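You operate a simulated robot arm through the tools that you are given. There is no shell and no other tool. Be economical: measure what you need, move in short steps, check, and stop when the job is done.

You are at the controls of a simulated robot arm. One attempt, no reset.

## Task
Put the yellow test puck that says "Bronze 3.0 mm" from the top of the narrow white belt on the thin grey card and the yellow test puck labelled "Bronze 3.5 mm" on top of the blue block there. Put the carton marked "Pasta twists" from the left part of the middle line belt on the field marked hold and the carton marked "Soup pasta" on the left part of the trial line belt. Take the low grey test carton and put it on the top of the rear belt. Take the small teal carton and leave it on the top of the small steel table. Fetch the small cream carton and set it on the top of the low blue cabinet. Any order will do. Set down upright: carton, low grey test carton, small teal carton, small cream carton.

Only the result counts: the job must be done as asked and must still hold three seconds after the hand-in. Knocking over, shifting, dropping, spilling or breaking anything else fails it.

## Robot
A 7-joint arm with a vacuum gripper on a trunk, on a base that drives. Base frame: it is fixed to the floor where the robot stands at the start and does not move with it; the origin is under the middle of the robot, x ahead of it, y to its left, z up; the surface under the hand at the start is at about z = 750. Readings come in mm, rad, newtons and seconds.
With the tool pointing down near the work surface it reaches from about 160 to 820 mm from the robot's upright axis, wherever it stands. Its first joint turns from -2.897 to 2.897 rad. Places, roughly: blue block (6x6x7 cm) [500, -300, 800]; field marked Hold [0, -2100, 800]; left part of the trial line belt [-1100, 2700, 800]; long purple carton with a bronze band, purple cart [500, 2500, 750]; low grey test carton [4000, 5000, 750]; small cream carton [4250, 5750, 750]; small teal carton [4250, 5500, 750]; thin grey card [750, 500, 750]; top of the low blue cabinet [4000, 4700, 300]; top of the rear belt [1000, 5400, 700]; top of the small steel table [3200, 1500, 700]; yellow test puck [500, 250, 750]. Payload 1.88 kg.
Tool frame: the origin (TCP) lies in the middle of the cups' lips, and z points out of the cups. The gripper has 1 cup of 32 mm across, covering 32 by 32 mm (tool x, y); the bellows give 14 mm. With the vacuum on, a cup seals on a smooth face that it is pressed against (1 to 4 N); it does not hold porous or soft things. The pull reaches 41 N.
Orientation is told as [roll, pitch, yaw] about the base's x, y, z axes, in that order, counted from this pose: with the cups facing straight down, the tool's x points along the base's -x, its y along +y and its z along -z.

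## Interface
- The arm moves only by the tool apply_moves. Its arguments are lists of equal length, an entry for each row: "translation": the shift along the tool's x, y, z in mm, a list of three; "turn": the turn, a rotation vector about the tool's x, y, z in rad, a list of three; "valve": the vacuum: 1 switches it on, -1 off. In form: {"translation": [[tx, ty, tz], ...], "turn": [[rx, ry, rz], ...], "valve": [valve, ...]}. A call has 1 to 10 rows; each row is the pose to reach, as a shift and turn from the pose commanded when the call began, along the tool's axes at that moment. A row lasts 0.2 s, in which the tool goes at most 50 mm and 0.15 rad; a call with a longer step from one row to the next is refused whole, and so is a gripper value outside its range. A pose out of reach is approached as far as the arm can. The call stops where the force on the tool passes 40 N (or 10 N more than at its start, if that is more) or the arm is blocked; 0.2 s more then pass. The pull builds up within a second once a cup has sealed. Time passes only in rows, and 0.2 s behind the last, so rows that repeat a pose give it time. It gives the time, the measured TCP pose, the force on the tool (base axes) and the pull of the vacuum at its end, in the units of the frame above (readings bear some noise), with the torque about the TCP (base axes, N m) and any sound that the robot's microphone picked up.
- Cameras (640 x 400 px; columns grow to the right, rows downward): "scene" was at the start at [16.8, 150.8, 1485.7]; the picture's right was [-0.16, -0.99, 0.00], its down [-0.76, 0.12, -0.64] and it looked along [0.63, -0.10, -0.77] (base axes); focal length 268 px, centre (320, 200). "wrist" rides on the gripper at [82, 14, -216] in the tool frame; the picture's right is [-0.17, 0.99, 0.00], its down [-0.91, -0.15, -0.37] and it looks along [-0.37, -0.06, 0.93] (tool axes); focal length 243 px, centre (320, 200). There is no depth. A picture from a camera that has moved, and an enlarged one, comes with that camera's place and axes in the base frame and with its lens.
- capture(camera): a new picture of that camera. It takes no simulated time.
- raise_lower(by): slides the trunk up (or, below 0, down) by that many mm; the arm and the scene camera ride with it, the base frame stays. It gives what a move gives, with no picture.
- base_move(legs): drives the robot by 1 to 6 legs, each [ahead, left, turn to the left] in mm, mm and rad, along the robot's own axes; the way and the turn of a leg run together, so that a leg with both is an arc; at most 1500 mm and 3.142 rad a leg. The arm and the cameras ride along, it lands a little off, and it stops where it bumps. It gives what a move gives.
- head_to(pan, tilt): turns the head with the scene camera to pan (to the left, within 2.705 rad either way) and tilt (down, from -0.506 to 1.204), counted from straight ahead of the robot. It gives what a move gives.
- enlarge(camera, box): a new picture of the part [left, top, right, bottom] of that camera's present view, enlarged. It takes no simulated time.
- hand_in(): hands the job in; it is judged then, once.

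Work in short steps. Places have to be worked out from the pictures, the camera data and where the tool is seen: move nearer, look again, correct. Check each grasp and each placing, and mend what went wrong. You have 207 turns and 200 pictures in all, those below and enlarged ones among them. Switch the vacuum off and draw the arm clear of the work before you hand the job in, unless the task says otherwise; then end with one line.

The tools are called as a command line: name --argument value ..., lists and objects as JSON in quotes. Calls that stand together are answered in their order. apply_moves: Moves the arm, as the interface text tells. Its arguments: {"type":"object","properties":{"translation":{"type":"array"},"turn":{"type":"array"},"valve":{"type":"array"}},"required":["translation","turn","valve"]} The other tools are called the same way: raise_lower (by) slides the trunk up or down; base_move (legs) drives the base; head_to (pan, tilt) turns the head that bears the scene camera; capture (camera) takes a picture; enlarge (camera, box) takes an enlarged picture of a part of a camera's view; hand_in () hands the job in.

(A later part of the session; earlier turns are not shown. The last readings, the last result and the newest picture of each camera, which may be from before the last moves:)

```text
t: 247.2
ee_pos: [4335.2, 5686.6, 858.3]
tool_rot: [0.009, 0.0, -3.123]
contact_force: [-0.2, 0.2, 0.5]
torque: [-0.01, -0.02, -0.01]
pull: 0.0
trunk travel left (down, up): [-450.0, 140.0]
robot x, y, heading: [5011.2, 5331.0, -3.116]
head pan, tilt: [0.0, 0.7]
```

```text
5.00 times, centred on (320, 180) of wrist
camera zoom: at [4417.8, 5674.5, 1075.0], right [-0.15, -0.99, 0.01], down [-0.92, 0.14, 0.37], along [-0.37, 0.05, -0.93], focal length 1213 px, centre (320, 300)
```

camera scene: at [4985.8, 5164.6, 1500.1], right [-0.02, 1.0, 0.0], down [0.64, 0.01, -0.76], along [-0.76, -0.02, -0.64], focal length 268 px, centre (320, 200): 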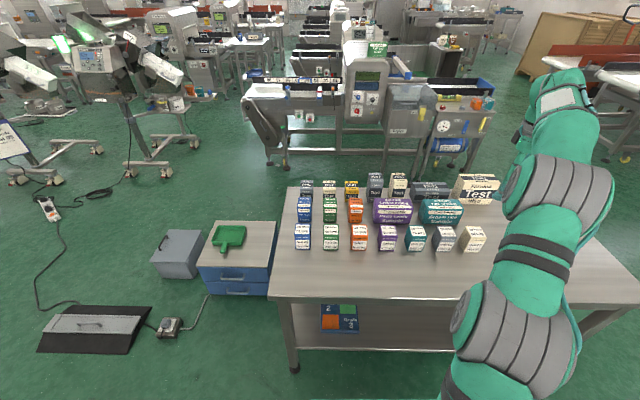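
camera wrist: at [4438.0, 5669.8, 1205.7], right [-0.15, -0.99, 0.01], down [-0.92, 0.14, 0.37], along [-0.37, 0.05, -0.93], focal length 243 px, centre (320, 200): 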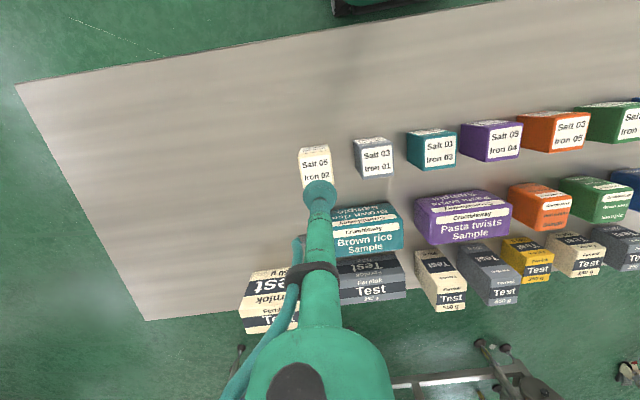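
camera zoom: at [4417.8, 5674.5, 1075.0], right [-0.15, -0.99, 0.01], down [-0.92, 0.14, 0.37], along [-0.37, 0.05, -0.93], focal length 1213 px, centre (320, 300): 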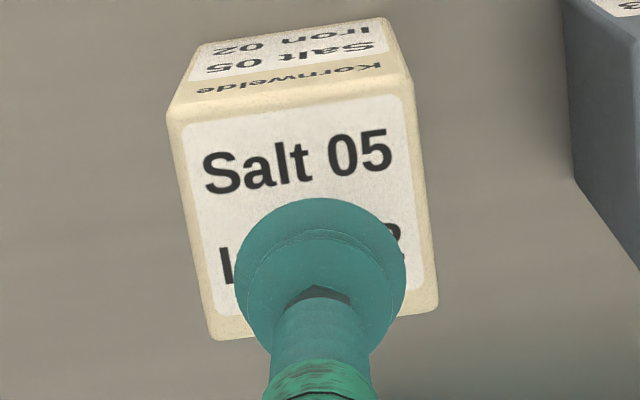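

Aligned. I descend slowly with the vacuum on.

apply_moves --translation '[[0, -1, 10], [0, -1, 18], [0, -1, 25], [0, -1, 32]]' --turn '[[0, 0, 0], [0, 0, 0], [0, 0, 0], [0, 0, 0]]' --valve '[1, 1, 1, 1]'

enlarge --camera "wrist" --box '[270, 140, 370, 220]'

```text
t: 248.2
ee_pos: [4335.7, 5686.4, 827.0]
tool_rot: [0.008, 0.003, -3.121]
contact_force: [-0.3, 0.3, -0.1]
torque: [-0.01, -0.02, 0.01]
pull: 0.0
trunk travel left (down, up): [-450.0, 140.0]
robot x, y, heading: [5010.0, 5329.3, -3.117]
head pan, tilt: [0.0, 0.7]
```

```text
5.00 times, centred on (320, 180) of wrist
camera zoom: at [4418.0, 5675.0, 1043.9], right [-0.15, -0.99, 0.01], down [-0.92, 0.14, 0.37], along [-0.37, 0.05, -0.93], focal length 1213 px, centre (320, 300)
```

zoom: 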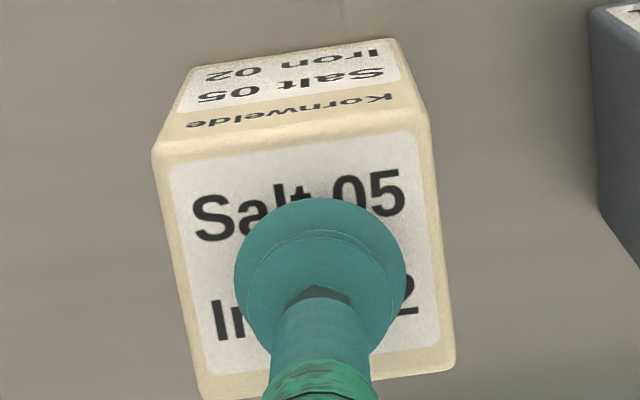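

Roughly 10–15 mm remain. I continue.

apply_moves --translation '[[0, -1, 4], [0, -1, 8], [0, -1, 11], [0, -1, 11]]' --turn '[[0, 0, 0], [0, 0, 0], [0, 0, 0], [0, 0, 0]]' --valve '[1, 1, 1, 1]'

```text
t: 249.2
ee_pos: [4336.2, 5686.1, 819.2]
tool_rot: [0.006, -0.002, -3.12]
contact_force: [2.1, -2.1, 10.3]
torque: [0.12, -0.04, -0.09]
pull: 40.4
trunk travel left (down, up): [-450.0, 140.0]
robot x, y, heading: [5004.8, 5329.6, -3.12]
head pan, tilt: [0.0, 0.7]
```

Sealed. I lift and retract to the rest pose.

apply_moves --translation '[[0, 0, -10], [0, 0, -55], [0, 0, -100], [0, 0, -145], [0, 0, -195], [25, 42, -200], [50, 84, -200], [75, 126, -200], [100, 168, -200], [125, 210, -200]]' --turn '[[0, 0, 0], [0, 0, 0], [0, 0, 0], [0, 0, 0], [0, 0, 0], [0, 0, 0], [0, 0, 0], [0, 0, 0], [0, 0, 0], [0, 0, 0]]' --valve '[1, 1, 1, 1, 1, 1, 1, 1, 1, 1]'

apply_moves --translation '[[22, 44, 0], [44, 88, 0], [66, 132, 0], [100, 150, 0]]' --turn '[[0, 0, 0], [0, 0, 0], [0, 0, 0], [0, 0, 0]]' --valve '[1, 1, 1, 1]'

capture --camera "wrist"

```text
t: 251.4
ee_pos: [4465.5, 5480.8, 1018.2]
tool_rot: [0.008, 0.0, -3.123]
contact_force: [-0.2, 0.4, -0.9]
torque: [-0.04, 0.0, 0.01]
pull: 40.3
trunk travel left (down, up): [-450.0, 140.0]
robot x, y, heading: [5005.7, 5328.4, -3.122]
head pan, tilt: [0.0, 0.7]
```

```text
t: 252.4
ee_pos: [4565.4, 5334.1, 1021.8]
tool_rot: [0.009, 0.003, -3.122]
contact_force: [-0.5, 0.4, -2.3]
torque: [-0.01, -0.04, 0.0]
pull: 41.2
trunk travel left (down, up): [-450.0, 140.0]
robot x, y, heading: [5006.1, 5331.0, -3.12]
head pan, tilt: [0.0, 0.7]
```

```text
89 pictures are left
camera wrist: at [4648.5, 5322.2, 1238.0], right [-0.15, -0.99, 0.01], down [-0.92, 0.14, 0.37], along [-0.37, 0.05, -0.93], focal length 243 px, centre (320, 200)
```

wrist: 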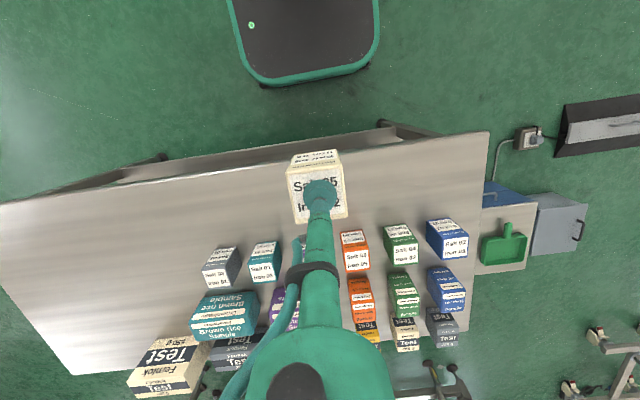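

Carton held. I strafe left to y≈4700, then forward to x≈4720, facing the cabinet.

base_move --legs '[[0, 0, -0.021], [0, 630, 0], [280, 0, 0]]'

head_to --pan 0.0 --tilt 0.9

capture --camera "scene"

capture --camera "wrist"

```text
t: 257.8
ee_pos: [4296.4, 4705.7, 1022.1]
tool_rot: [0.008, 0.001, -3.13]
contact_force: [-0.3, -0.3, -0.4]
torque: [-0.03, -0.03, 0.02]
pull: 40.8
trunk travel left (down, up): [-450.0, 140.0]
robot x, y, heading: [4734.7, 4697.7, -3.129]
head pan, tilt: [0.0, 0.7]
```

```text
t: 258.5
ee_pos: [4296.1, 4705.6, 1021.5]
tool_rot: [0.008, 0.002, -3.13]
contact_force: [0.5, -1.2, -1.3]
torque: [-0.02, 0.01, 0.02]
pull: 40.6
trunk travel left (down, up): [-450.0, 140.0]
robot x, y, heading: [4735.9, 4695.9, -3.128]
head pan, tilt: [0.0, 0.901]
```

```text
88 pictures are left
camera scene: at [4724.2, 4531.3, 1484.0], right [-0.01, 1.0, 0.0], down [0.78, 0.01, -0.62], along [-0.62, -0.01, -0.78], focal length 268 px, centre (320, 200)
```

scene: 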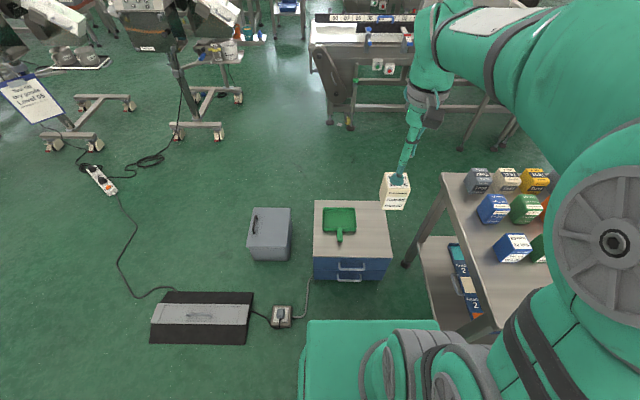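

```text
87 pictures are left
camera wrist: at [4377.6, 4692.7, 1238.2], right [-0.15, -0.99, 0.01], down [-0.92, 0.15, 0.37], along [-0.37, 0.05, -0.93], focal length 243 px, centre (320, 200)
```

wrist: 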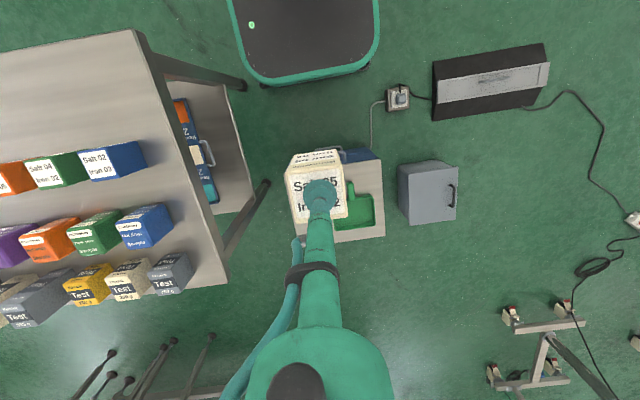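

Free space on the cabinet top lies right of the dustpan, around (4000,4795). I extend the arm there at height first.

apply_moves --translation '[[-43, -14, 0], [-86, -27, 0], [-129, -41, 0], [-172, -54, 0], [-215, -68, 0], [-258, -81, 0], [-295, -93, 0]]' --turn '[[0, 0, 0], [0, 0, 0], [0, 0, 0], [0, 0, 0], [0, 0, 0], [0, 0, 0], [0, 0, 0]]' --valve '[1, 1, 1, 1, 1, 1, 1]'

raise_lower --by -300

capture --camera "wrist"

capture --camera "scene"

```text
t: 260.1
ee_pos: [3999.5, 4796.4, 1018.9]
tool_rot: [0.009, 0.004, -3.131]
contact_force: [-0.8, 0.5, -1.3]
torque: [-0.04, -0.05, 0.0]
pull: 40.5
trunk travel left (down, up): [-450.0, 140.0]
robot x, y, heading: [4736.3, 4697.9, -3.128]
head pan, tilt: [0.0, 0.901]
```

```text
t: 263.1
ee_pos: [4000.3, 4795.4, 720.6]
tool_rot: [0.008, 0.002, -3.132]
contact_force: [0.4, -1.4, -1.3]
torque: [0.0, 0.0, -0.01]
pull: 40.7
trunk travel left (down, up): [-150.0, 440.0]
robot x, y, heading: [4736.3, 4698.7, -3.123]
head pan, tilt: [0.0, 0.901]
```

```text
86 pictures are left
camera wrist: at [4082.6, 4782.6, 936.4], right [-0.15, -0.99, 0.01], down [-0.92, 0.15, 0.37], along [-0.37, 0.05, -0.93], focal length 243 px, centre (320, 200)
```

wrist: 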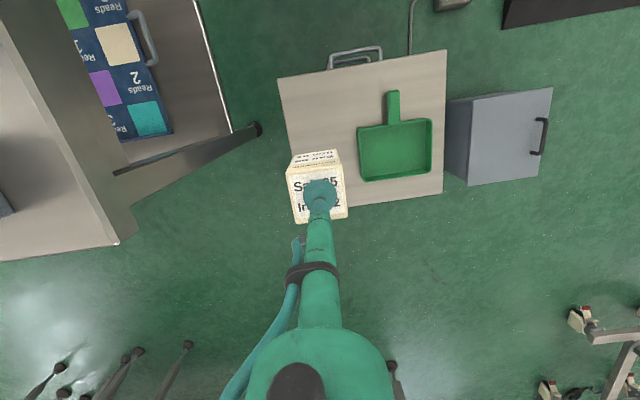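

```text
85 pictures are left
camera scene: at [4724.2, 4531.3, 1184.0], right [-0.01, 1.0, 0.0], down [0.78, 0.01, -0.62], along [-0.62, -0.01, -0.78], focal length 268 px, centre (320, 200)
```

scene: 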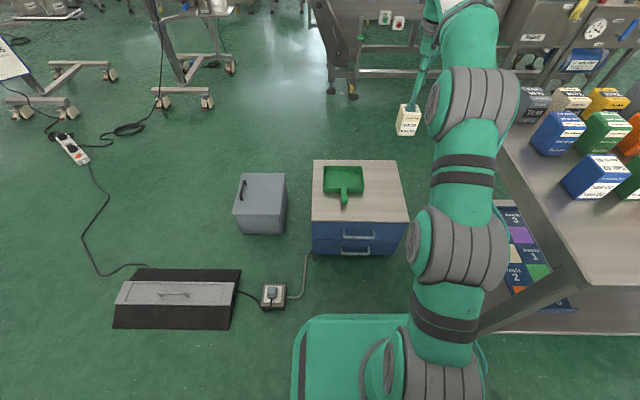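

Projection below the tool falls centred in the free strip. I lower the trunk the remaining 150 mm and the arm further.

raise_lower --by -150

apply_moves --translation '[[0, 0, 40], [0, 0, 80], [0, 0, 120], [0, 0, 140]]' --turn '[[0, 0, 0], [0, 0, 0], [0, 0, 0], [0, 0, 0]]' --valve '[1, 1, 1, 1]'

capture --camera "wrist"

capture --camera "scene"

```text
t: 264.9
ee_pos: [4000.6, 4795.0, 570.5]
tool_rot: [0.009, 0.003, -3.131]
contact_force: [-0.7, -0.2, -0.8]
torque: [0.0, 0.03, -0.03]
pull: 40.7
trunk travel left (down, up): [0.0, 590.0]
robot x, y, heading: [4735.8, 4696.4, -3.13]
head pan, tilt: [0.0, 0.901]
```

```text
t: 265.9
ee_pos: [4001.7, 4792.5, 430.4]
tool_rot: [0.009, 0.002, -3.132]
contact_force: [0.5, -0.7, -1.4]
torque: [0.01, 0.05, 0.0]
pull: 40.5
trunk travel left (down, up): [0.0, 590.0]
robot x, y, heading: [4738.1, 4697.4, -3.127]
head pan, tilt: [0.0, 0.901]
```

```text
84 pictures are left
camera wrist: at [4083.4, 4780.2, 646.8], right [-0.15, -0.99, 0.01], down [-0.92, 0.15, 0.37], along [-0.37, 0.05, -0.93], focal length 243 px, centre (320, 200)
```

wrist: 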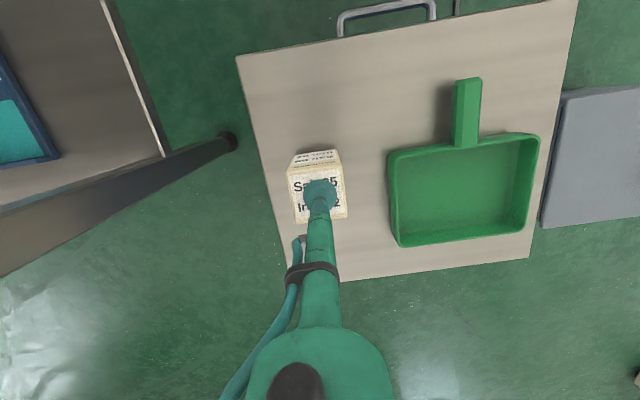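

```text
83 pictures are left
camera scene: at [4724.3, 4531.3, 1034.0], right [-0.01, 1.0, 0.0], down [0.78, 0.01, -0.62], along [-0.62, -0.01, -0.78], focal length 268 px, centre (320, 200)
```

scene: 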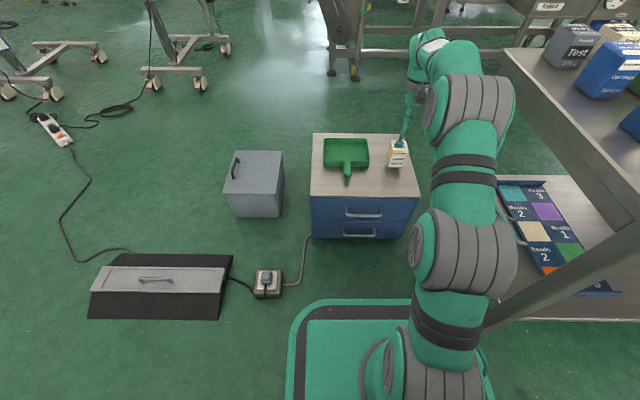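

Still above; I lower on in steps.

apply_moves --translation '[[0, 0, 15], [0, 0, 28], [0, 0, 36], [0, 0, 42], [0, 0, 47]]' --turn '[[0, 0, 0], [0, 0, 0], [0, 0, 0], [0, 0, 0], [0, 0, 0]]' --valve '[1, 1, 1, 1, 1]'

enlarge --camera "scene" --box '[360, 110, 440, 190]'

```text
t: 267.0
ee_pos: [3996.8, 4793.2, 395.3]
tool_rot: [0.007, -0.012, -3.129]
contact_force: [1.5, -0.3, 10.9]
torque: [0.13, -0.09, -0.03]
pull: 40.2
trunk travel left (down, up): [0.0, 590.0]
robot x, y, heading: [4738.8, 4690.0, -3.131]
head pan, tilt: [0.0, 0.901]
stopped in row 5: the force on the tool passed its limit at 42 N (the readings are from after the stop); the commanded pose is now the measured one
```

```text
5.00 times, centred on (400, 150) of scene
camera zoom: at [4725.1, 4531.1, 1033.5], right [-0.01, 1.0, 0.0], down [0.78, 0.01, -0.62], along [-0.62, -0.01, -0.78], focal length 1339 px, centre (-80, 450)
```

zoom: 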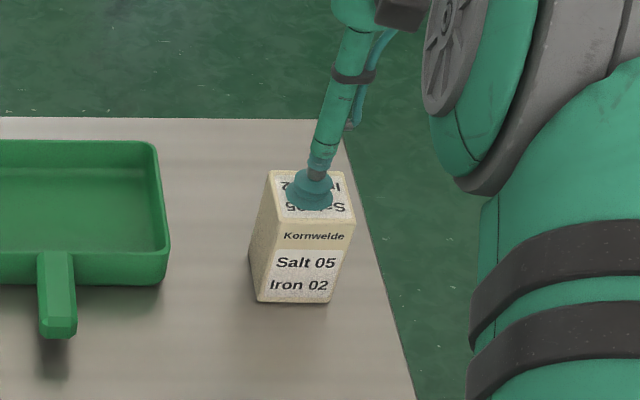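

In contact. I ease up 2 mm, release, and rise.

apply_moves --translation '[[0, 0, -1], [0, 0, -1], [0, 0, -1], [0, 0, -1], [0, 0, -1], [0, 0, -10], [0, 0, -50], [0, 0, -95], [0, 0, -140], [0, 0, -185]]' --turn '[[0, 0, 0], [0, 0, 0], [0, 0, 0], [0, 0, 0], [0, 0, 0], [0, 0, 0], [0, 0, 0], [0, 0, 0], [0, 0, 0], [0, 0, 0]]' --valve '[-1, -1, -1, -1, -1, -1, -1, -1, -1, -1]'

capture --camera "wrist"

```text
t: 269.2
ee_pos: [3998.8, 4795.5, 577.6]
tool_rot: [0.01, -0.006, -3.129]
contact_force: [-0.5, 1.0, -0.2]
torque: [-0.02, -0.02, 0.0]
pull: 0.2
trunk travel left (down, up): [0.0, 590.0]
robot x, y, heading: [4737.5, 4698.1, -3.13]
head pan, tilt: [0.0, 0.901]
```

```text
81 pictures are left
camera wrist: at [4083.2, 4782.7, 792.9], right [-0.15, -0.99, 0.01], down [-0.91, 0.15, 0.38], along [-0.37, 0.05, -0.93], focal length 243 px, centre (320, 200)
```

wrist: 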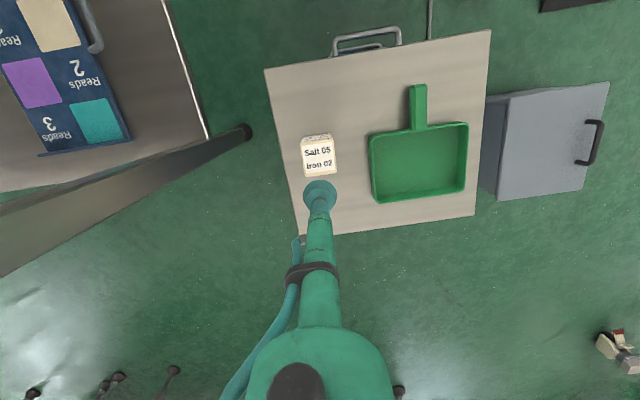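

Cream carton stands on the cabinet. I raise the trunk and retract.

raise_lower --by 450

apply_moves --translation '[[43, 14, 0], [86, 27, 0], [129, 41, 0], [172, 54, 0], [215, 68, 0], [258, 81, 0], [300, 93, 0]]' --turn '[[0, 0, 0], [0, 0, 0], [0, 0, 0], [0, 0, 0], [0, 0, 0], [0, 0, 0], [0, 0, 0]]' --valve '[-1, -1, -1, -1, -1, -1, -1]'

```text
refused: 450 is not a number from -400 to 400
```

```text
t: 270.8
ee_pos: [4300.0, 4704.4, 575.9]
tool_rot: [0.008, -0.005, -3.131]
contact_force: [0.3, 0.0, -0.2]
torque: [-0.02, 0.01, -0.03]
pull: 0.0
trunk travel left (down, up): [0.0, 590.0]
robot x, y, heading: [4736.3, 4694.8, -3.128]
head pan, tilt: [0.0, 0.901]
```

The raise was refused (max 400 per call) but the retraction was clear. I raise in two calls, then drive back and to the grey carton: robot to about (4850,5130).

raise_lower --by 400

raise_lower --by 50

base_move --legs '[[-260, 0, -0.013], [0, -430, 0], [150, 0, 0]]'

capture --camera "wrist"

```text
t: 274.6
ee_pos: [4300.5, 4704.7, 975.3]
tool_rot: [0.005, -0.007, -3.129]
contact_force: [0.2, 0.2, -0.2]
torque: [0.0, 0.03, -0.02]
pull: 0.0
trunk travel left (down, up): [-400.0, 190.0]
robot x, y, heading: [4736.2, 4695.3, -3.132]
head pan, tilt: [0.0, 0.901]
```

```text
t: 275.5
ee_pos: [4299.8, 4704.4, 1025.6]
tool_rot: [0.008, -0.007, -3.13]
contact_force: [0.8, 0.5, -0.1]
torque: [0.0, 0.02, -0.01]
pull: 0.1
trunk travel left (down, up): [-450.0, 140.0]
robot x, y, heading: [4735.6, 4697.4, -3.125]
head pan, tilt: [0.0, 0.901]
```

```text
t: 280.6
ee_pos: [4414.8, 5142.3, 1025.8]
tool_rot: [0.007, -0.008, 3.138]
contact_force: [0.1, 0.9, 0.2]
torque: [0.02, -0.03, -0.03]
pull: 0.0
trunk travel left (down, up): [-450.0, 140.0]
robot x, y, heading: [4847.8, 5128.7, -3.134]
head pan, tilt: [0.0, 0.901]
```

```text
80 pictures are left
camera wrist: at [4497.3, 5129.7, 1240.9], right [-0.17, -0.99, 0.01], down [-0.91, 0.16, 0.38], along [-0.38, 0.06, -0.93], focal length 243 px, centre (320, 200)
```

wrist: 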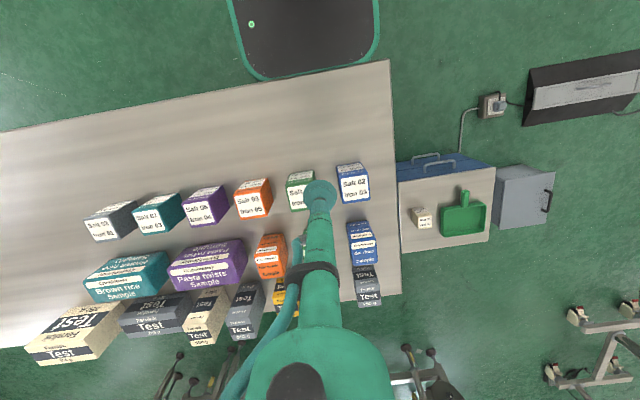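

Grey carton top at about (4075,5088). I move over it at z≈1000.

apply_moves --translation '[[-45, 7, 0], [-90, 14, 0], [-135, 21, 0], [-180, 28, 0], [-225, 35, 0], [-270, 42, 0], [-315, 50, 10], [-340, 55, 30]]' --turn '[[0, 0, 0], [0, 0, 0], [0, 0, 0], [0, 0, 0], [0, 0, 0], [0, 0, 0], [0, 0, 0], [0, 0, 0]]' --valve '[-1, -1, -1, -1, -1, -1, -1, -1]'

enlarge --camera "wrist" --box '[240, 110, 400, 230]'

```text
t: 282.4
ee_pos: [4072.8, 5086.1, 996.4]
tool_rot: [0.007, -0.004, 3.14]
contact_force: [0.2, -0.7, -0.2]
torque: [0.01, -0.05, 0.01]
pull: 0.1
trunk travel left (down, up): [-450.0, 140.0]
robot x, y, heading: [4849.6, 5128.0, -3.139]
head pan, tilt: [0.0, 0.901]
```

```text
3.33 times, centred on (320, 170) of wrist
camera zoom: at [4156.9, 5073.3, 1211.5], right [-0.17, -0.99, 0.01], down [-0.91, 0.16, 0.38], along [-0.37, 0.06, -0.93], focal length 809 px, centre (320, 300)
```

zoom: 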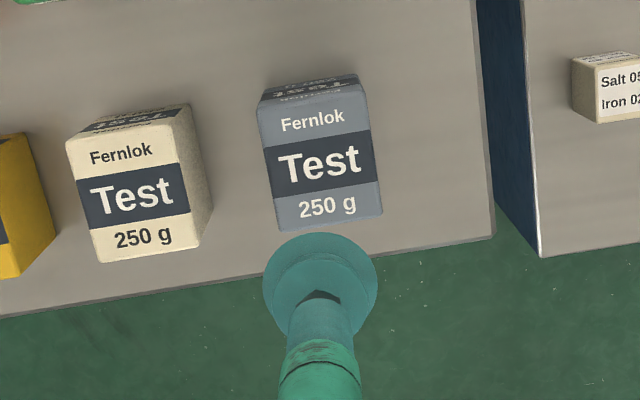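

Aligned right over the grey 250 g carton. I descend to z≈850.

apply_moves --translation '[[0, 1, 45], [0, 1, 90], [0, 1, 130], [0, 1, 145]]' --turn '[[0, 0, 0], [0, 0, 0], [0, 0, 0], [0, 0, 0]]' --valve '[1, 1, 1, 1]'

enlarge --camera "wrist" --box '[240, 110, 400, 230]'

```text
t: 283.4
ee_pos: [4071.5, 5084.8, 853.0]
tool_rot: [0.009, -0.006, 3.139]
contact_force: [0.2, -0.2, -0.4]
torque: [0.0, 0.01, -0.01]
pull: 0.0
trunk travel left (down, up): [-450.0, 140.0]
robot x, y, heading: [4850.6, 5132.9, -3.136]
head pan, tilt: [0.0, 0.901]
```

```text
3.33 times, centred on (320, 170) of wrist
camera zoom: at [4155.8, 5072.3, 1068.1], right [-0.17, -0.99, 0.01], down [-0.91, 0.16, 0.38], along [-0.38, 0.06, -0.93], focal length 809 px, centre (320, 300)
```

zoom: 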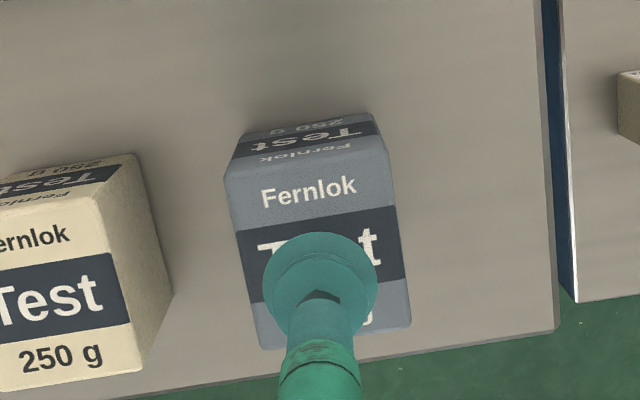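

Still aligned. I descend further gently.

apply_moves --translation '[[-1, 0, 10], [-1, 0, 18], [-1, 0, 24], [-1, 0, 29], [-1, 0, 33]]' --turn '[[0, 0, 0], [0, 0, 0], [0, 0, 0], [0, 0, 0], [0, 0, 0]]' --valve '[1, 1, 1, 1, 1]'

```text
t: 284.6
ee_pos: [4070.7, 5086.3, 819.8]
tool_rot: [0.009, -0.008, 3.139]
contact_force: [-0.6, -0.2, -0.1]
torque: [-0.01, 0.04, 0.02]
pull: 0.1
trunk travel left (down, up): [-450.0, 140.0]
robot x, y, heading: [4848.2, 5128.0, -3.139]
head pan, tilt: [0.0, 0.901]
```

No contact yet; I go on.

apply_moves --translation '[[0, 0, 4], [0, 0, 8], [0, 0, 12], [0, 0, 12]]' --turn '[[0, 0, 0], [0, 0, 0], [0, 0, 0], [0, 0, 0]]' --valve '[1, 1, 1, 1]'

enlarge --camera "wrist" --box '[240, 110, 400, 230]'

```text
t: 285.6
ee_pos: [4071.1, 5085.7, 809.4]
tool_rot: [0.009, -0.009, 3.14]
contact_force: [2.2, -3.2, 11.6]
torque: [0.15, -0.12, -0.09]
pull: 40.8
trunk travel left (down, up): [-450.0, 140.0]
robot x, y, heading: [4848.4, 5130.5, -3.144]
head pan, tilt: [0.0, 0.901]
```

```text
3.33 times, centred on (320, 170) of wrist
camera zoom: at [4155.5, 5072.4, 1025.2], right [-0.17, -0.99, 0.01], down [-0.91, 0.16, 0.38], along [-0.38, 0.05, -0.92], focal length 809 px, centre (320, 300)
```

zoom: 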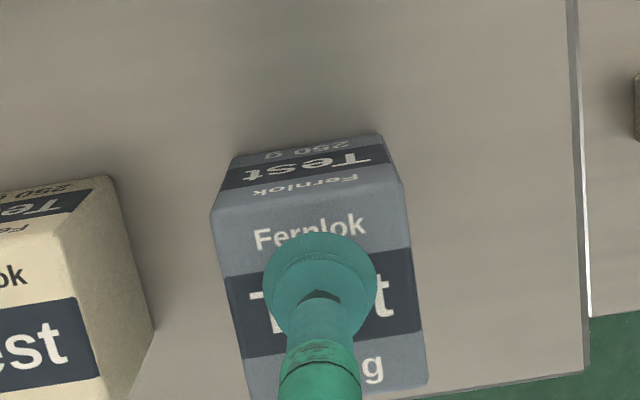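

Sealed. I lift and retract.

apply_moves --translation '[[0, 0, -10], [0, 0, -55], [0, 0, -100], [0, 0, -145], [0, 0, -190], [0, 0, -215], [48, -8, -215], [96, -16, -215], [144, -24, -215], [192, -32, -215]]' --turn '[[0, 0, 0], [0, 0, 0], [0, 0, 0], [0, 0, 0], [0, 0, 0], [0, 0, 0], [0, 0, 0], [0, 0, 0], [0, 0, 0], [0, 0, 0]]' --valve '[1, 1, 1, 1, 1, 1, 1, 1, 1, 1]'

apply_moves --translation '[[48, -8, 0], [96, -16, 0], [140, -20, 0]]' --turn '[[0, 0, 0], [0, 0, 0], [0, 0, 0]]' --valve '[1, 1, 1]'

head_to --pan 0 --tilt 0.3

capture --camera "scene"

```text
t: 287.8
ee_pos: [4262.4, 5119.6, 1010.3]
tool_rot: [0.008, 0.018, 3.139]
contact_force: [1.8, -1.0, 0.7]
torque: [0.0, 0.27, 0.02]
pull: 40.6
trunk travel left (down, up): [-450.0, 140.0]
robot x, y, heading: [4850.6, 5128.1, -3.141]
head pan, tilt: [0.0, 0.901]
```

```text
t: 288.6
ee_pos: [4404.5, 5138.3, 1020.8]
tool_rot: [0.008, -0.006, 3.138]
contact_force: [-0.6, 0.1, -2.3]
torque: [0.01, -0.05, -0.02]
pull: 40.3
trunk travel left (down, up): [-450.0, 140.0]
robot x, y, heading: [4851.7, 5129.6, -3.139]
head pan, tilt: [0.0, 0.901]
```

```text
t: 289.6
ee_pos: [4403.7, 5137.6, 1021.4]
tool_rot: [0.005, -0.006, 3.139]
contact_force: [0.1, 0.1, -2.6]
torque: [0.0, -0.03, -0.02]
pull: 40.8
trunk travel left (down, up): [-450.0, 140.0]
robot x, y, heading: [4850.0, 5127.5, -3.138]
head pan, tilt: [0.0, 0.3]
```

```text
76 pictures are left
camera scene: at [4817.2, 4964.9, 1536.1], right [0.0, 1.0, 0.0], down [0.3, 0.0, -0.95], along [-0.95, 0.0, -0.3], focal length 268 px, centre (320, 200)
```

scene: 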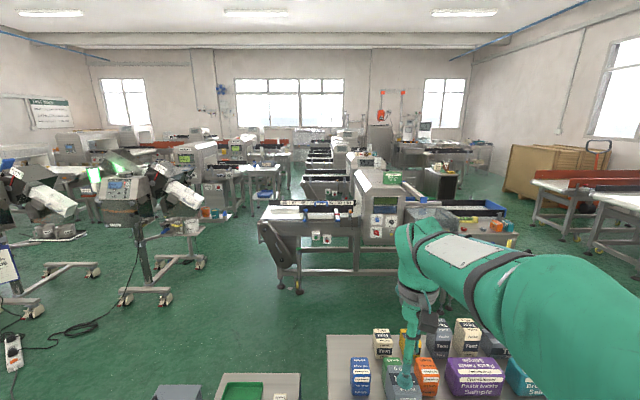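

Held. A cable run blocks the direct south-west way, so I go around the north end of the cart: back off, strafe right to y≈6500, then look west.

base_move --legs '[[-200, 0, 0], [0, -1400, 0]]'

capture --camera "scene"

```text
t: 297.9
ee_pos: [4612.7, 6577.8, 1019.9]
tool_rot: [0.007, -0.007, 3.121]
contact_force: [-0.3, -0.2, -2.0]
torque: [-0.04, -0.02, 0.0]
pull: 41.0
trunk travel left (down, up): [-450.0, 140.0]
robot x, y, heading: [5056.6, 6562.9, 3.127]
head pan, tilt: [0.0, 0.3]
```

```text
75 pictures are left
camera scene: at [5022.3, 6396.8, 1536.2], right [0.02, 1.0, 0.0], down [0.3, -0.01, -0.96], along [-0.96, 0.02, -0.3], focal length 268 px, centre (320, 200)
```

scene: 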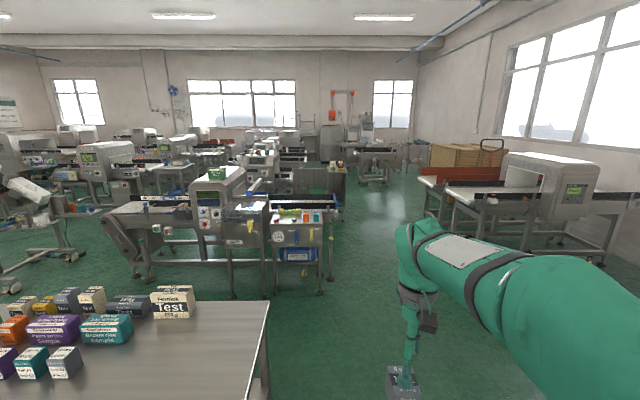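

enlarge --camera "scene" --box '[170, 110, 410, 260]'

base_move --legs '[[0, -600, 0.015], [1500, 0, 0]]'

head_to --pan 0.4 --tilt 0.35

capture --camera "scene"

```text
2.67 times, centred on (290, 185) of scene
camera zoom: at [5022.3, 6396.8, 1536.2], right [0.02, 1.0, 0.0], down [0.3, -0.01, -0.96], along [-0.96, 0.02, -0.3], focal length 714 px, centre (400, 240)
```

zoom: 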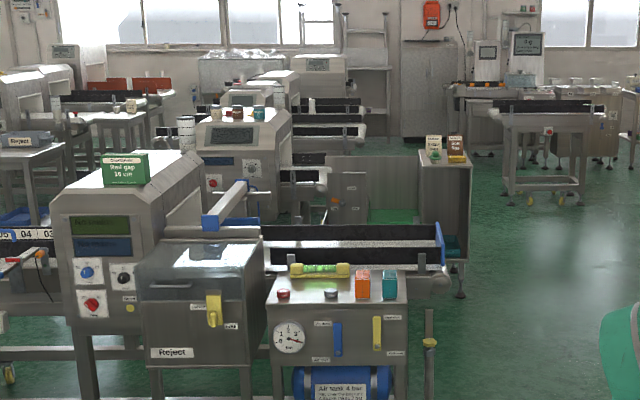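

```text
t: 308.2
ee_pos: [3145.1, 7235.6, 1020.3]
tool_rot: [0.007, -0.008, 3.091]
contact_force: [0.2, 0.3, -1.9]
torque: [0.0, 0.0, 0.0]
pull: 41.1
trunk travel left (down, up): [-450.0, 140.0]
robot x, y, heading: [3586.5, 7206.6, 3.091]
head pan, tilt: [0.0, 0.3]
```

```text
t: 309.1
ee_pos: [3143.4, 7235.6, 1020.8]
tool_rot: [0.008, -0.005, 3.089]
contact_force: [0.2, 0.7, -2.2]
torque: [0.01, -0.04, 0.03]
pull: 40.7
trunk travel left (down, up): [-450.0, 140.0]
robot x, y, heading: [3586.7, 7206.6, 3.092]
head pan, tilt: [0.4, 0.351]
```

```text
73 pictures are left
camera scene: at [3553.4, 7004.7, 1531.5], right [-0.34, 0.94, 0.0], down [0.32, 0.12, -0.94], along [-0.88, -0.32, -0.34], focal length 268 px, centre (320, 200)
```

scene: 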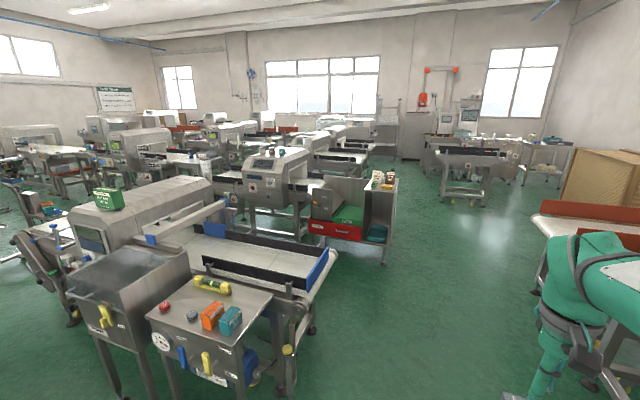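

The rear machine with the display seems to stand near (1150,5690). I drive further west to x≈2200 and look again.

base_move --legs '[[0, 0, 0.05], [1350, 0, 0]]'

head_to --pan 0.8 --tilt 0.45

capture --camera "scene"

```text
t: 316.3
ee_pos: [1792.0, 7223.3, 1018.9]
tool_rot: [0.008, -0.008, 3.128]
contact_force: [-0.8, -0.7, -2.6]
torque: [-0.02, -0.02, 0.0]
pull: 40.5
trunk travel left (down, up): [-450.0, 140.0]
robot x, y, heading: [2240.2, 7212.8, 3.134]
head pan, tilt: [0.4, 0.351]
```

```text
t: 317.1
ee_pos: [1792.7, 7222.4, 1019.4]
tool_rot: [0.008, -0.006, 3.129]
contact_force: [-0.5, 0.5, -2.4]
torque: [0.01, -0.02, 0.05]
pull: 40.8
trunk travel left (down, up): [-450.0, 140.0]
robot x, y, heading: [2236.4, 7208.2, 3.132]
head pan, tilt: [0.799, 0.45]
```

```text
72 pictures are left
camera scene: at [2232.5, 6979.5, 1522.3], right [-0.71, 0.7, 0.0], down [0.31, 0.31, -0.9], along [-0.63, -0.64, -0.44], focal length 268 px, centre (320, 200)
```

scene: 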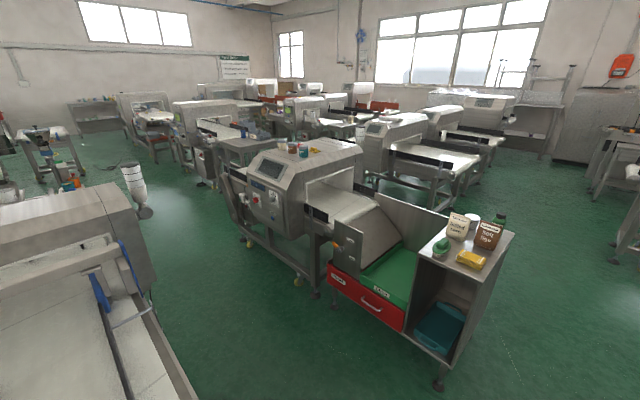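

Rear belt is reached from the aisle x≈1260–2200. I drive forward to x≈1770, turn left to face −y, and move down the aisle a bit.

base_move --legs '[[470, 0, 0], [0, 0, 1.575], [900, 0, 0]]'

head_to --pan -0.5 --tilt 0.5

capture --camera "scene"

```text
t: 328.1
ee_pos: [1729.5, 5880.6, 1020.7]
tool_rot: [0.008, -0.005, -1.602]
contact_force: [0.6, 0.3, -3.0]
torque: [0.06, 0.03, -0.02]
pull: 40.5
trunk travel left (down, up): [-450.0, 140.0]
robot x, y, heading: [1753.4, 6329.0, -1.596]
head pan, tilt: [0.799, 0.45]
```

```text
t: 329.6
ee_pos: [1729.1, 5881.2, 1020.1]
tool_rot: [0.006, -0.004, -1.601]
contact_force: [-0.2, 0.5, -2.2]
torque: [0.01, 0.0, 0.01]
pull: 40.8
trunk travel left (down, up): [-450.0, 140.0]
robot x, y, heading: [1750.4, 6327.4, -1.594]
head pan, tilt: [-0.499, 0.499]
```

```text
71 pictures are left
camera scene: at [1870.4, 6300.3, 1517.8], right [-0.87, 0.5, 0.0], down [0.24, 0.41, -0.88], along [-0.44, -0.76, -0.48], focal length 268 px, centre (320, 200)
```

scene: 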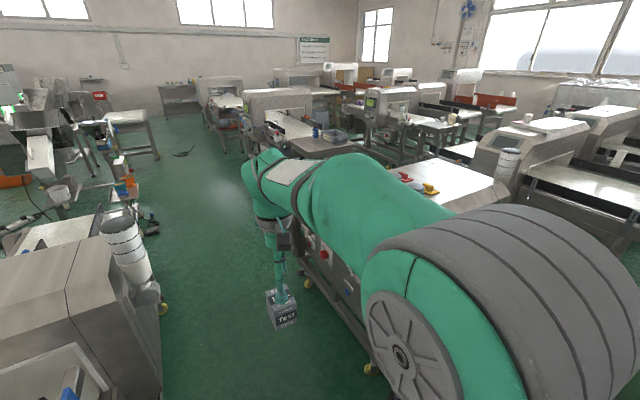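

Aisle looks clear ahead. I advance to y≈5400 and look right at the rear belt.

base_move --legs '[[0, 0, 0.025], [900, 0, 0]]'

head_to --pan -1.7 --tilt 0.6

capture --camera "scene"

head_to --pan -0.8 --tilt 0.6

capture --camera "scene"

```text
t: 334.6
ee_pos: [1734.1, 4984.5, 1020.0]
tool_rot: [0.007, -0.006, -1.582]
contact_force: [0.5, -0.2, -3.0]
torque: [0.04, 0.0, -0.02]
pull: 40.1
trunk travel left (down, up): [-450.0, 140.0]
robot x, y, heading: [1744.2, 5428.2, -1.577]
head pan, tilt: [-0.499, 0.499]
```

```text
t: 336.0
ee_pos: [1734.4, 4985.2, 1019.3]
tool_rot: [0.008, -0.005, -1.582]
contact_force: [-0.8, -1.1, -1.9]
torque: [0.06, 0.01, 0.03]
pull: 41.2
trunk travel left (down, up): [-450.0, 140.0]
robot x, y, heading: [1744.9, 5435.2, -1.578]
head pan, tilt: [-1.7, 0.6]
```

```text
70 pictures are left
camera scene: at [1823.5, 5500.1, 1508.7], right [0.13, 0.99, 0.0], down [0.56, -0.08, -0.83], along [-0.82, 0.11, -0.56], focal length 268 px, centre (320, 200)
```

scene: 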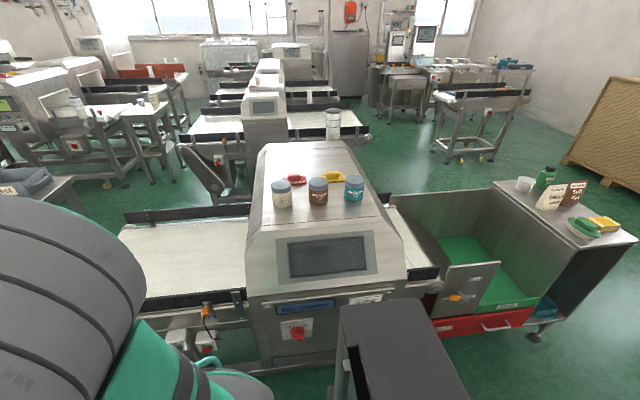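

```text
t: 337.2
ee_pos: [1734.0, 4985.0, 1020.3]
tool_rot: [0.007, -0.005, -1.581]
contact_force: [-0.5, -0.3, -2.0]
torque: [0.04, 0.03, 0.05]
pull: 40.5
trunk travel left (down, up): [-450.0, 140.0]
robot x, y, heading: [1745.3, 5432.0, -1.575]
head pan, tilt: [-0.799, 0.6]
```

```text
69 pictures are left
camera scene: at [1847.3, 5427.0, 1508.7], right [-0.69, 0.72, 0.0], down [0.41, 0.39, -0.83], along [-0.6, -0.57, -0.56], focal length 268 px, centre (320, 200)
```

scene: 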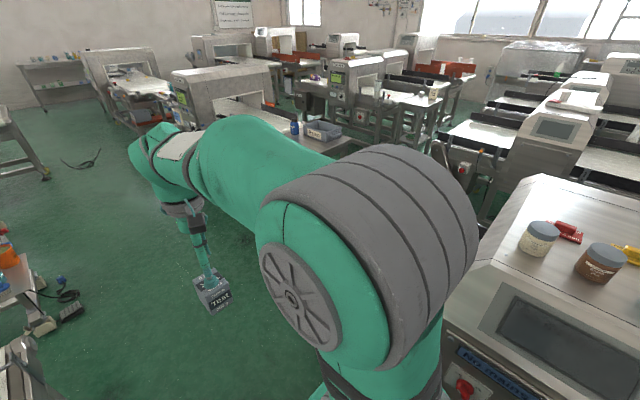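

The rear belt's open part spans about x 775–1180, y 4750–5310. I check the machine label, move to y≈5100 and turn right to face it.

enlarge --camera "scene" --box '[440, 330, 560, 400]'

base_move --legs '[[330, 0, 0], [0, 0, -1.565]]'

head_to --pan 0 --tilt 0.7

capture --camera "scene"

```text
5.33 times, centred on (500, 365) of scene
camera zoom: at [1847.3, 5427.0, 1508.7], right [-0.69, 0.72, 0.0], down [0.41, 0.39, -0.83], along [-0.6, -0.57, -0.56], focal length 1429 px, centre (-640, -680)
```

zoom: 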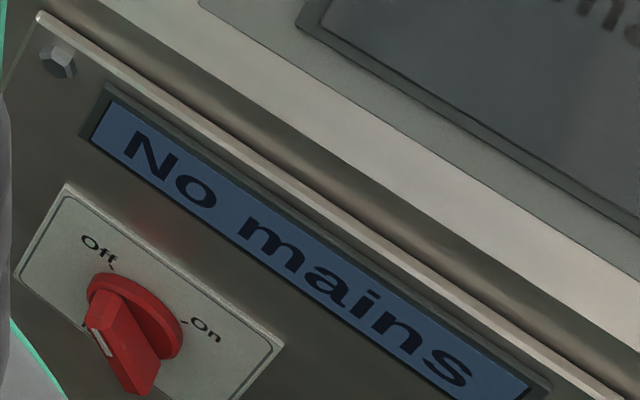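

```text
t: 343.2
ee_pos: [1297.8, 5112.5, 1019.9]
tool_rot: [0.007, -0.006, 3.13]
contact_force: [0.4, 0.0, -3.3]
torque: [0.01, -0.02, 0.01]
pull: 40.9
trunk travel left (down, up): [-450.0, 140.0]
robot x, y, heading: [1740.3, 5101.9, 3.135]
head pan, tilt: [-0.799, 0.6]
```

```text
t: 344.3
ee_pos: [1297.8, 5112.9, 1019.0]
tool_rot: [0.007, -0.003, 3.13]
contact_force: [-0.2, 0.1, -2.2]
torque: [0.01, -0.05, -0.01]
pull: 41.1
trunk travel left (down, up): [-450.0, 140.0]
robot x, y, heading: [1741.0, 5099.8, 3.132]
head pan, tilt: [0.0, 0.7]
```

```text
67 pictures are left
camera scene: at [1717.4, 4935.3, 1500.1], right [0.01, 1.0, 0.0], down [0.64, -0.01, -0.77], along [-0.76, 0.01, -0.64], focal length 268 px, centre (320, 200)
```

scene: 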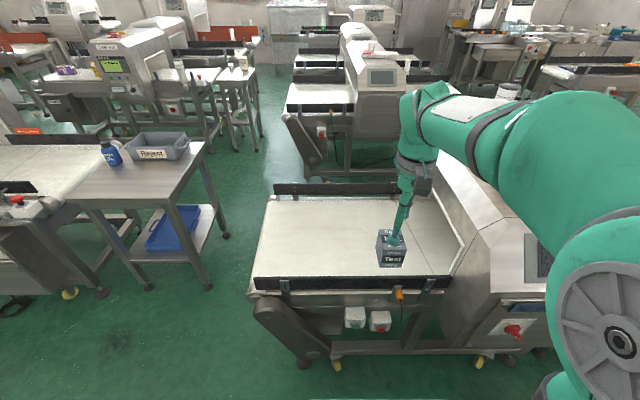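

I carry the grey carton over the belt at about (990,5080), lowering to z≈900.

apply_moves --translation '[[-44, 5, 0], [-88, 10, 0], [-132, 15, 0], [-176, 20, 0], [-220, 25, 0], [-264, 30, 0], [-308, 35, 10], [-308, 35, 55], [-308, 35, 100], [-308, 35, 130]]' --turn '[[0, 0, 0], [0, 0, 0], [0, 0, 0], [0, 0, 0], [0, 0, 0], [0, 0, 0], [0, 0, 0], [0, 0, 0], [0, 0, 0], [0, 0, 0]]' --valve '[1, 1, 1, 1, 1, 1, 1, 1, 1, 1]'

capture --camera "scene"

capture --camera "wrist"

```text
t: 346.5
ee_pos: [986.6, 5079.9, 891.0]
tool_rot: [0.007, -0.005, 3.13]
contact_force: [0.3, 0.2, -2.8]
torque: [0.01, -0.05, 0.01]
pull: 40.8
trunk travel left (down, up): [-450.0, 140.0]
robot x, y, heading: [1741.3, 5097.1, 3.131]
head pan, tilt: [0.0, 0.7]
```

```text
66 pictures are left
camera scene: at [1717.0, 4935.2, 1500.1], right [0.01, 1.0, 0.0], down [0.64, -0.01, -0.76], along [-0.76, 0.01, -0.64], focal length 268 px, centre (320, 200)
```

scene: 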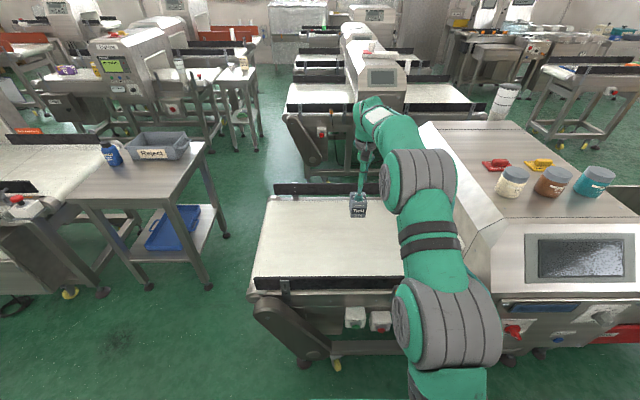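

```text
65 pictures are left
camera wrist: at [1070.9, 5065.6, 1106.9], right [-0.18, -0.98, 0.01], down [-0.91, 0.17, 0.38], along [-0.37, 0.06, -0.93], focal length 243 px, centre (320, 200)
```

wrist: 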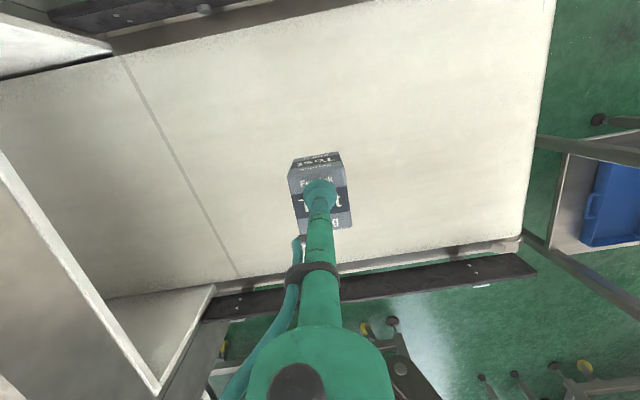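

Over the belt. I lower 60 mm in small steps.

apply_moves --translation '[[0, 0, 15], [0, 0, 30], [0, 0, 45], [0, 0, 60], [0, 0, 70]]' --turn '[[0, 0, 0], [0, 0, 0], [0, 0, 0], [0, 0, 0], [0, 0, 0]]' --valve '[1, 1, 1, 1, 1]'

enlarge --camera "scene" --box '[320, 170, 400, 240]'

```text
t: 347.7
ee_pos: [988.5, 5080.0, 821.4]
tool_rot: [0.008, -0.006, 3.128]
contact_force: [-0.5, 0.8, -2.8]
torque: [0.01, -0.05, -0.01]
pull: 40.3
trunk travel left (down, up): [-450.0, 140.0]
robot x, y, heading: [1742.9, 5097.8, 3.134]
head pan, tilt: [0.0, 0.7]
```

```text
5.71 times, centred on (360, 205) of scene
camera zoom: at [1717.3, 4935.2, 1500.1], right [0.01, 1.0, 0.0], down [0.64, -0.01, -0.76], along [-0.76, 0.01, -0.64], focal length 1531 px, centre (91, 171)
```

zoom: 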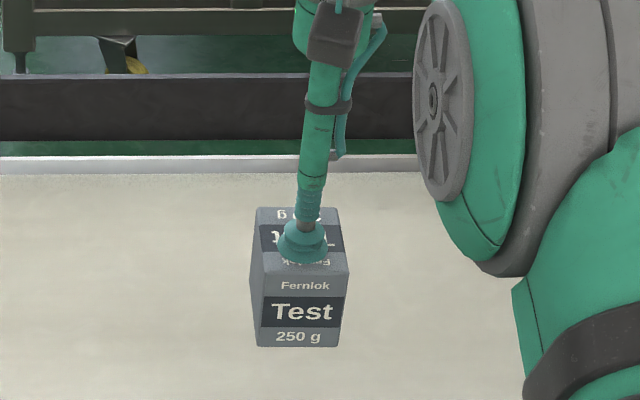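

Getting near. I continue in 4 mm steps.

apply_moves --translation '[[0, 0, 4], [0, 0, 8], [0, 0, 12], [0, 0, 15]]' --turn '[[0, 0, 0], [0, 0, 0], [0, 0, 0], [0, 0, 0]]' --valve '[1, 1, 1, 1]'

```text
t: 348.7
ee_pos: [986.7, 5079.1, 805.5]
tool_rot: [0.007, -0.005, 3.129]
contact_force: [0.7, 0.6, -2.0]
torque: [0.03, -0.02, 0.04]
pull: 40.7
trunk travel left (down, up): [-450.0, 140.0]
robot x, y, heading: [1742.4, 5096.6, 3.131]
head pan, tilt: [0.0, 0.7]
```

enlarge --camera "scene" --box '[335, 190, 385, 240]'

apply_moves --translation '[[0, 0, 4], [0, 0, 8], [0, 0, 12]]' --turn '[[0, 0, 0], [0, 0, 0], [0, 0, 0]]' --valve '[1, 1, 1]'

```text
8.00 times, centred on (360, 215) of scene
camera zoom: at [1717.3, 4935.2, 1500.1], right [0.01, 1.0, 0.0], down [0.64, -0.01, -0.76], along [-0.76, 0.01, -0.64], focal length 2143 px, centre (0, 80)
```

zoom: 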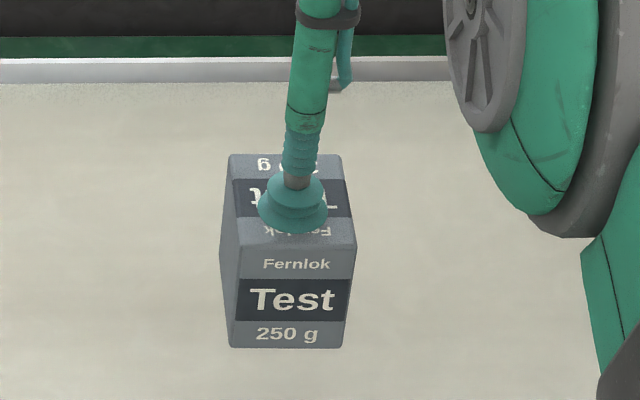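

```text
t: 349.5
ee_pos: [988.0, 5080.4, 794.8]
tool_rot: [0.006, -0.006, 3.131]
contact_force: [-0.7, -0.6, -3.8]
torque: [-0.01, -0.04, 0.01]
pull: 40.8
trunk travel left (down, up): [-450.0, 140.0]
robot x, y, heading: [1744.3, 5100.9, 3.135]
head pan, tilt: [0.0, 0.7]
```

Still free; going on.

apply_moves --translation '[[0, 0, 4], [0, 0, 8], [0, 0, 12], [0, 0, 16]]' --turn '[[0, 0, 0], [0, 0, 0], [0, 0, 0], [0, 0, 0]]' --valve '[1, 1, 1, 1]'

capture --camera "wrist"

```text
t: 350.5
ee_pos: [988.2, 5079.0, 777.9]
tool_rot: [0.008, -0.006, 3.131]
contact_force: [0.0, 0.9, -2.2]
torque: [-0.01, -0.03, 0.04]
pull: 40.6
trunk travel left (down, up): [-450.0, 140.0]
robot x, y, heading: [1742.5, 5101.8, 3.13]
head pan, tilt: [0.0, 0.7]
```

```text
62 pictures are left
camera wrist: at [1071.0, 5063.9, 994.3], right [-0.18, -0.98, 0.01], down [-0.91, 0.17, 0.38], along [-0.37, 0.06, -0.93], focal length 243 px, centre (320, 200)
```

wrist: 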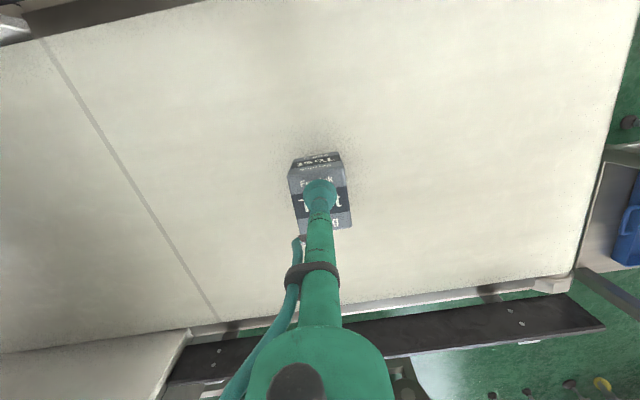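

The contact shadow is forming; I go on in 3 mm steps.

apply_moves --translation '[[0, 0, 3], [0, 0, 6], [0, 0, 9], [0, 0, 12]]' --turn '[[0, 0, 0], [0, 0, 0], [0, 0, 0], [0, 0, 0]]' --valve '[1, 1, 1, 1]'

```text
t: 351.5
ee_pos: [988.4, 5078.5, 766.2]
tool_rot: [0.008, -0.007, 3.13]
contact_force: [-0.4, 1.0, -2.7]
torque: [0.02, -0.02, 0.0]
pull: 40.6
trunk travel left (down, up): [-450.0, 140.0]
robot x, y, heading: [1742.1, 5099.7, 3.136]
head pan, tilt: [0.0, 0.7]
```

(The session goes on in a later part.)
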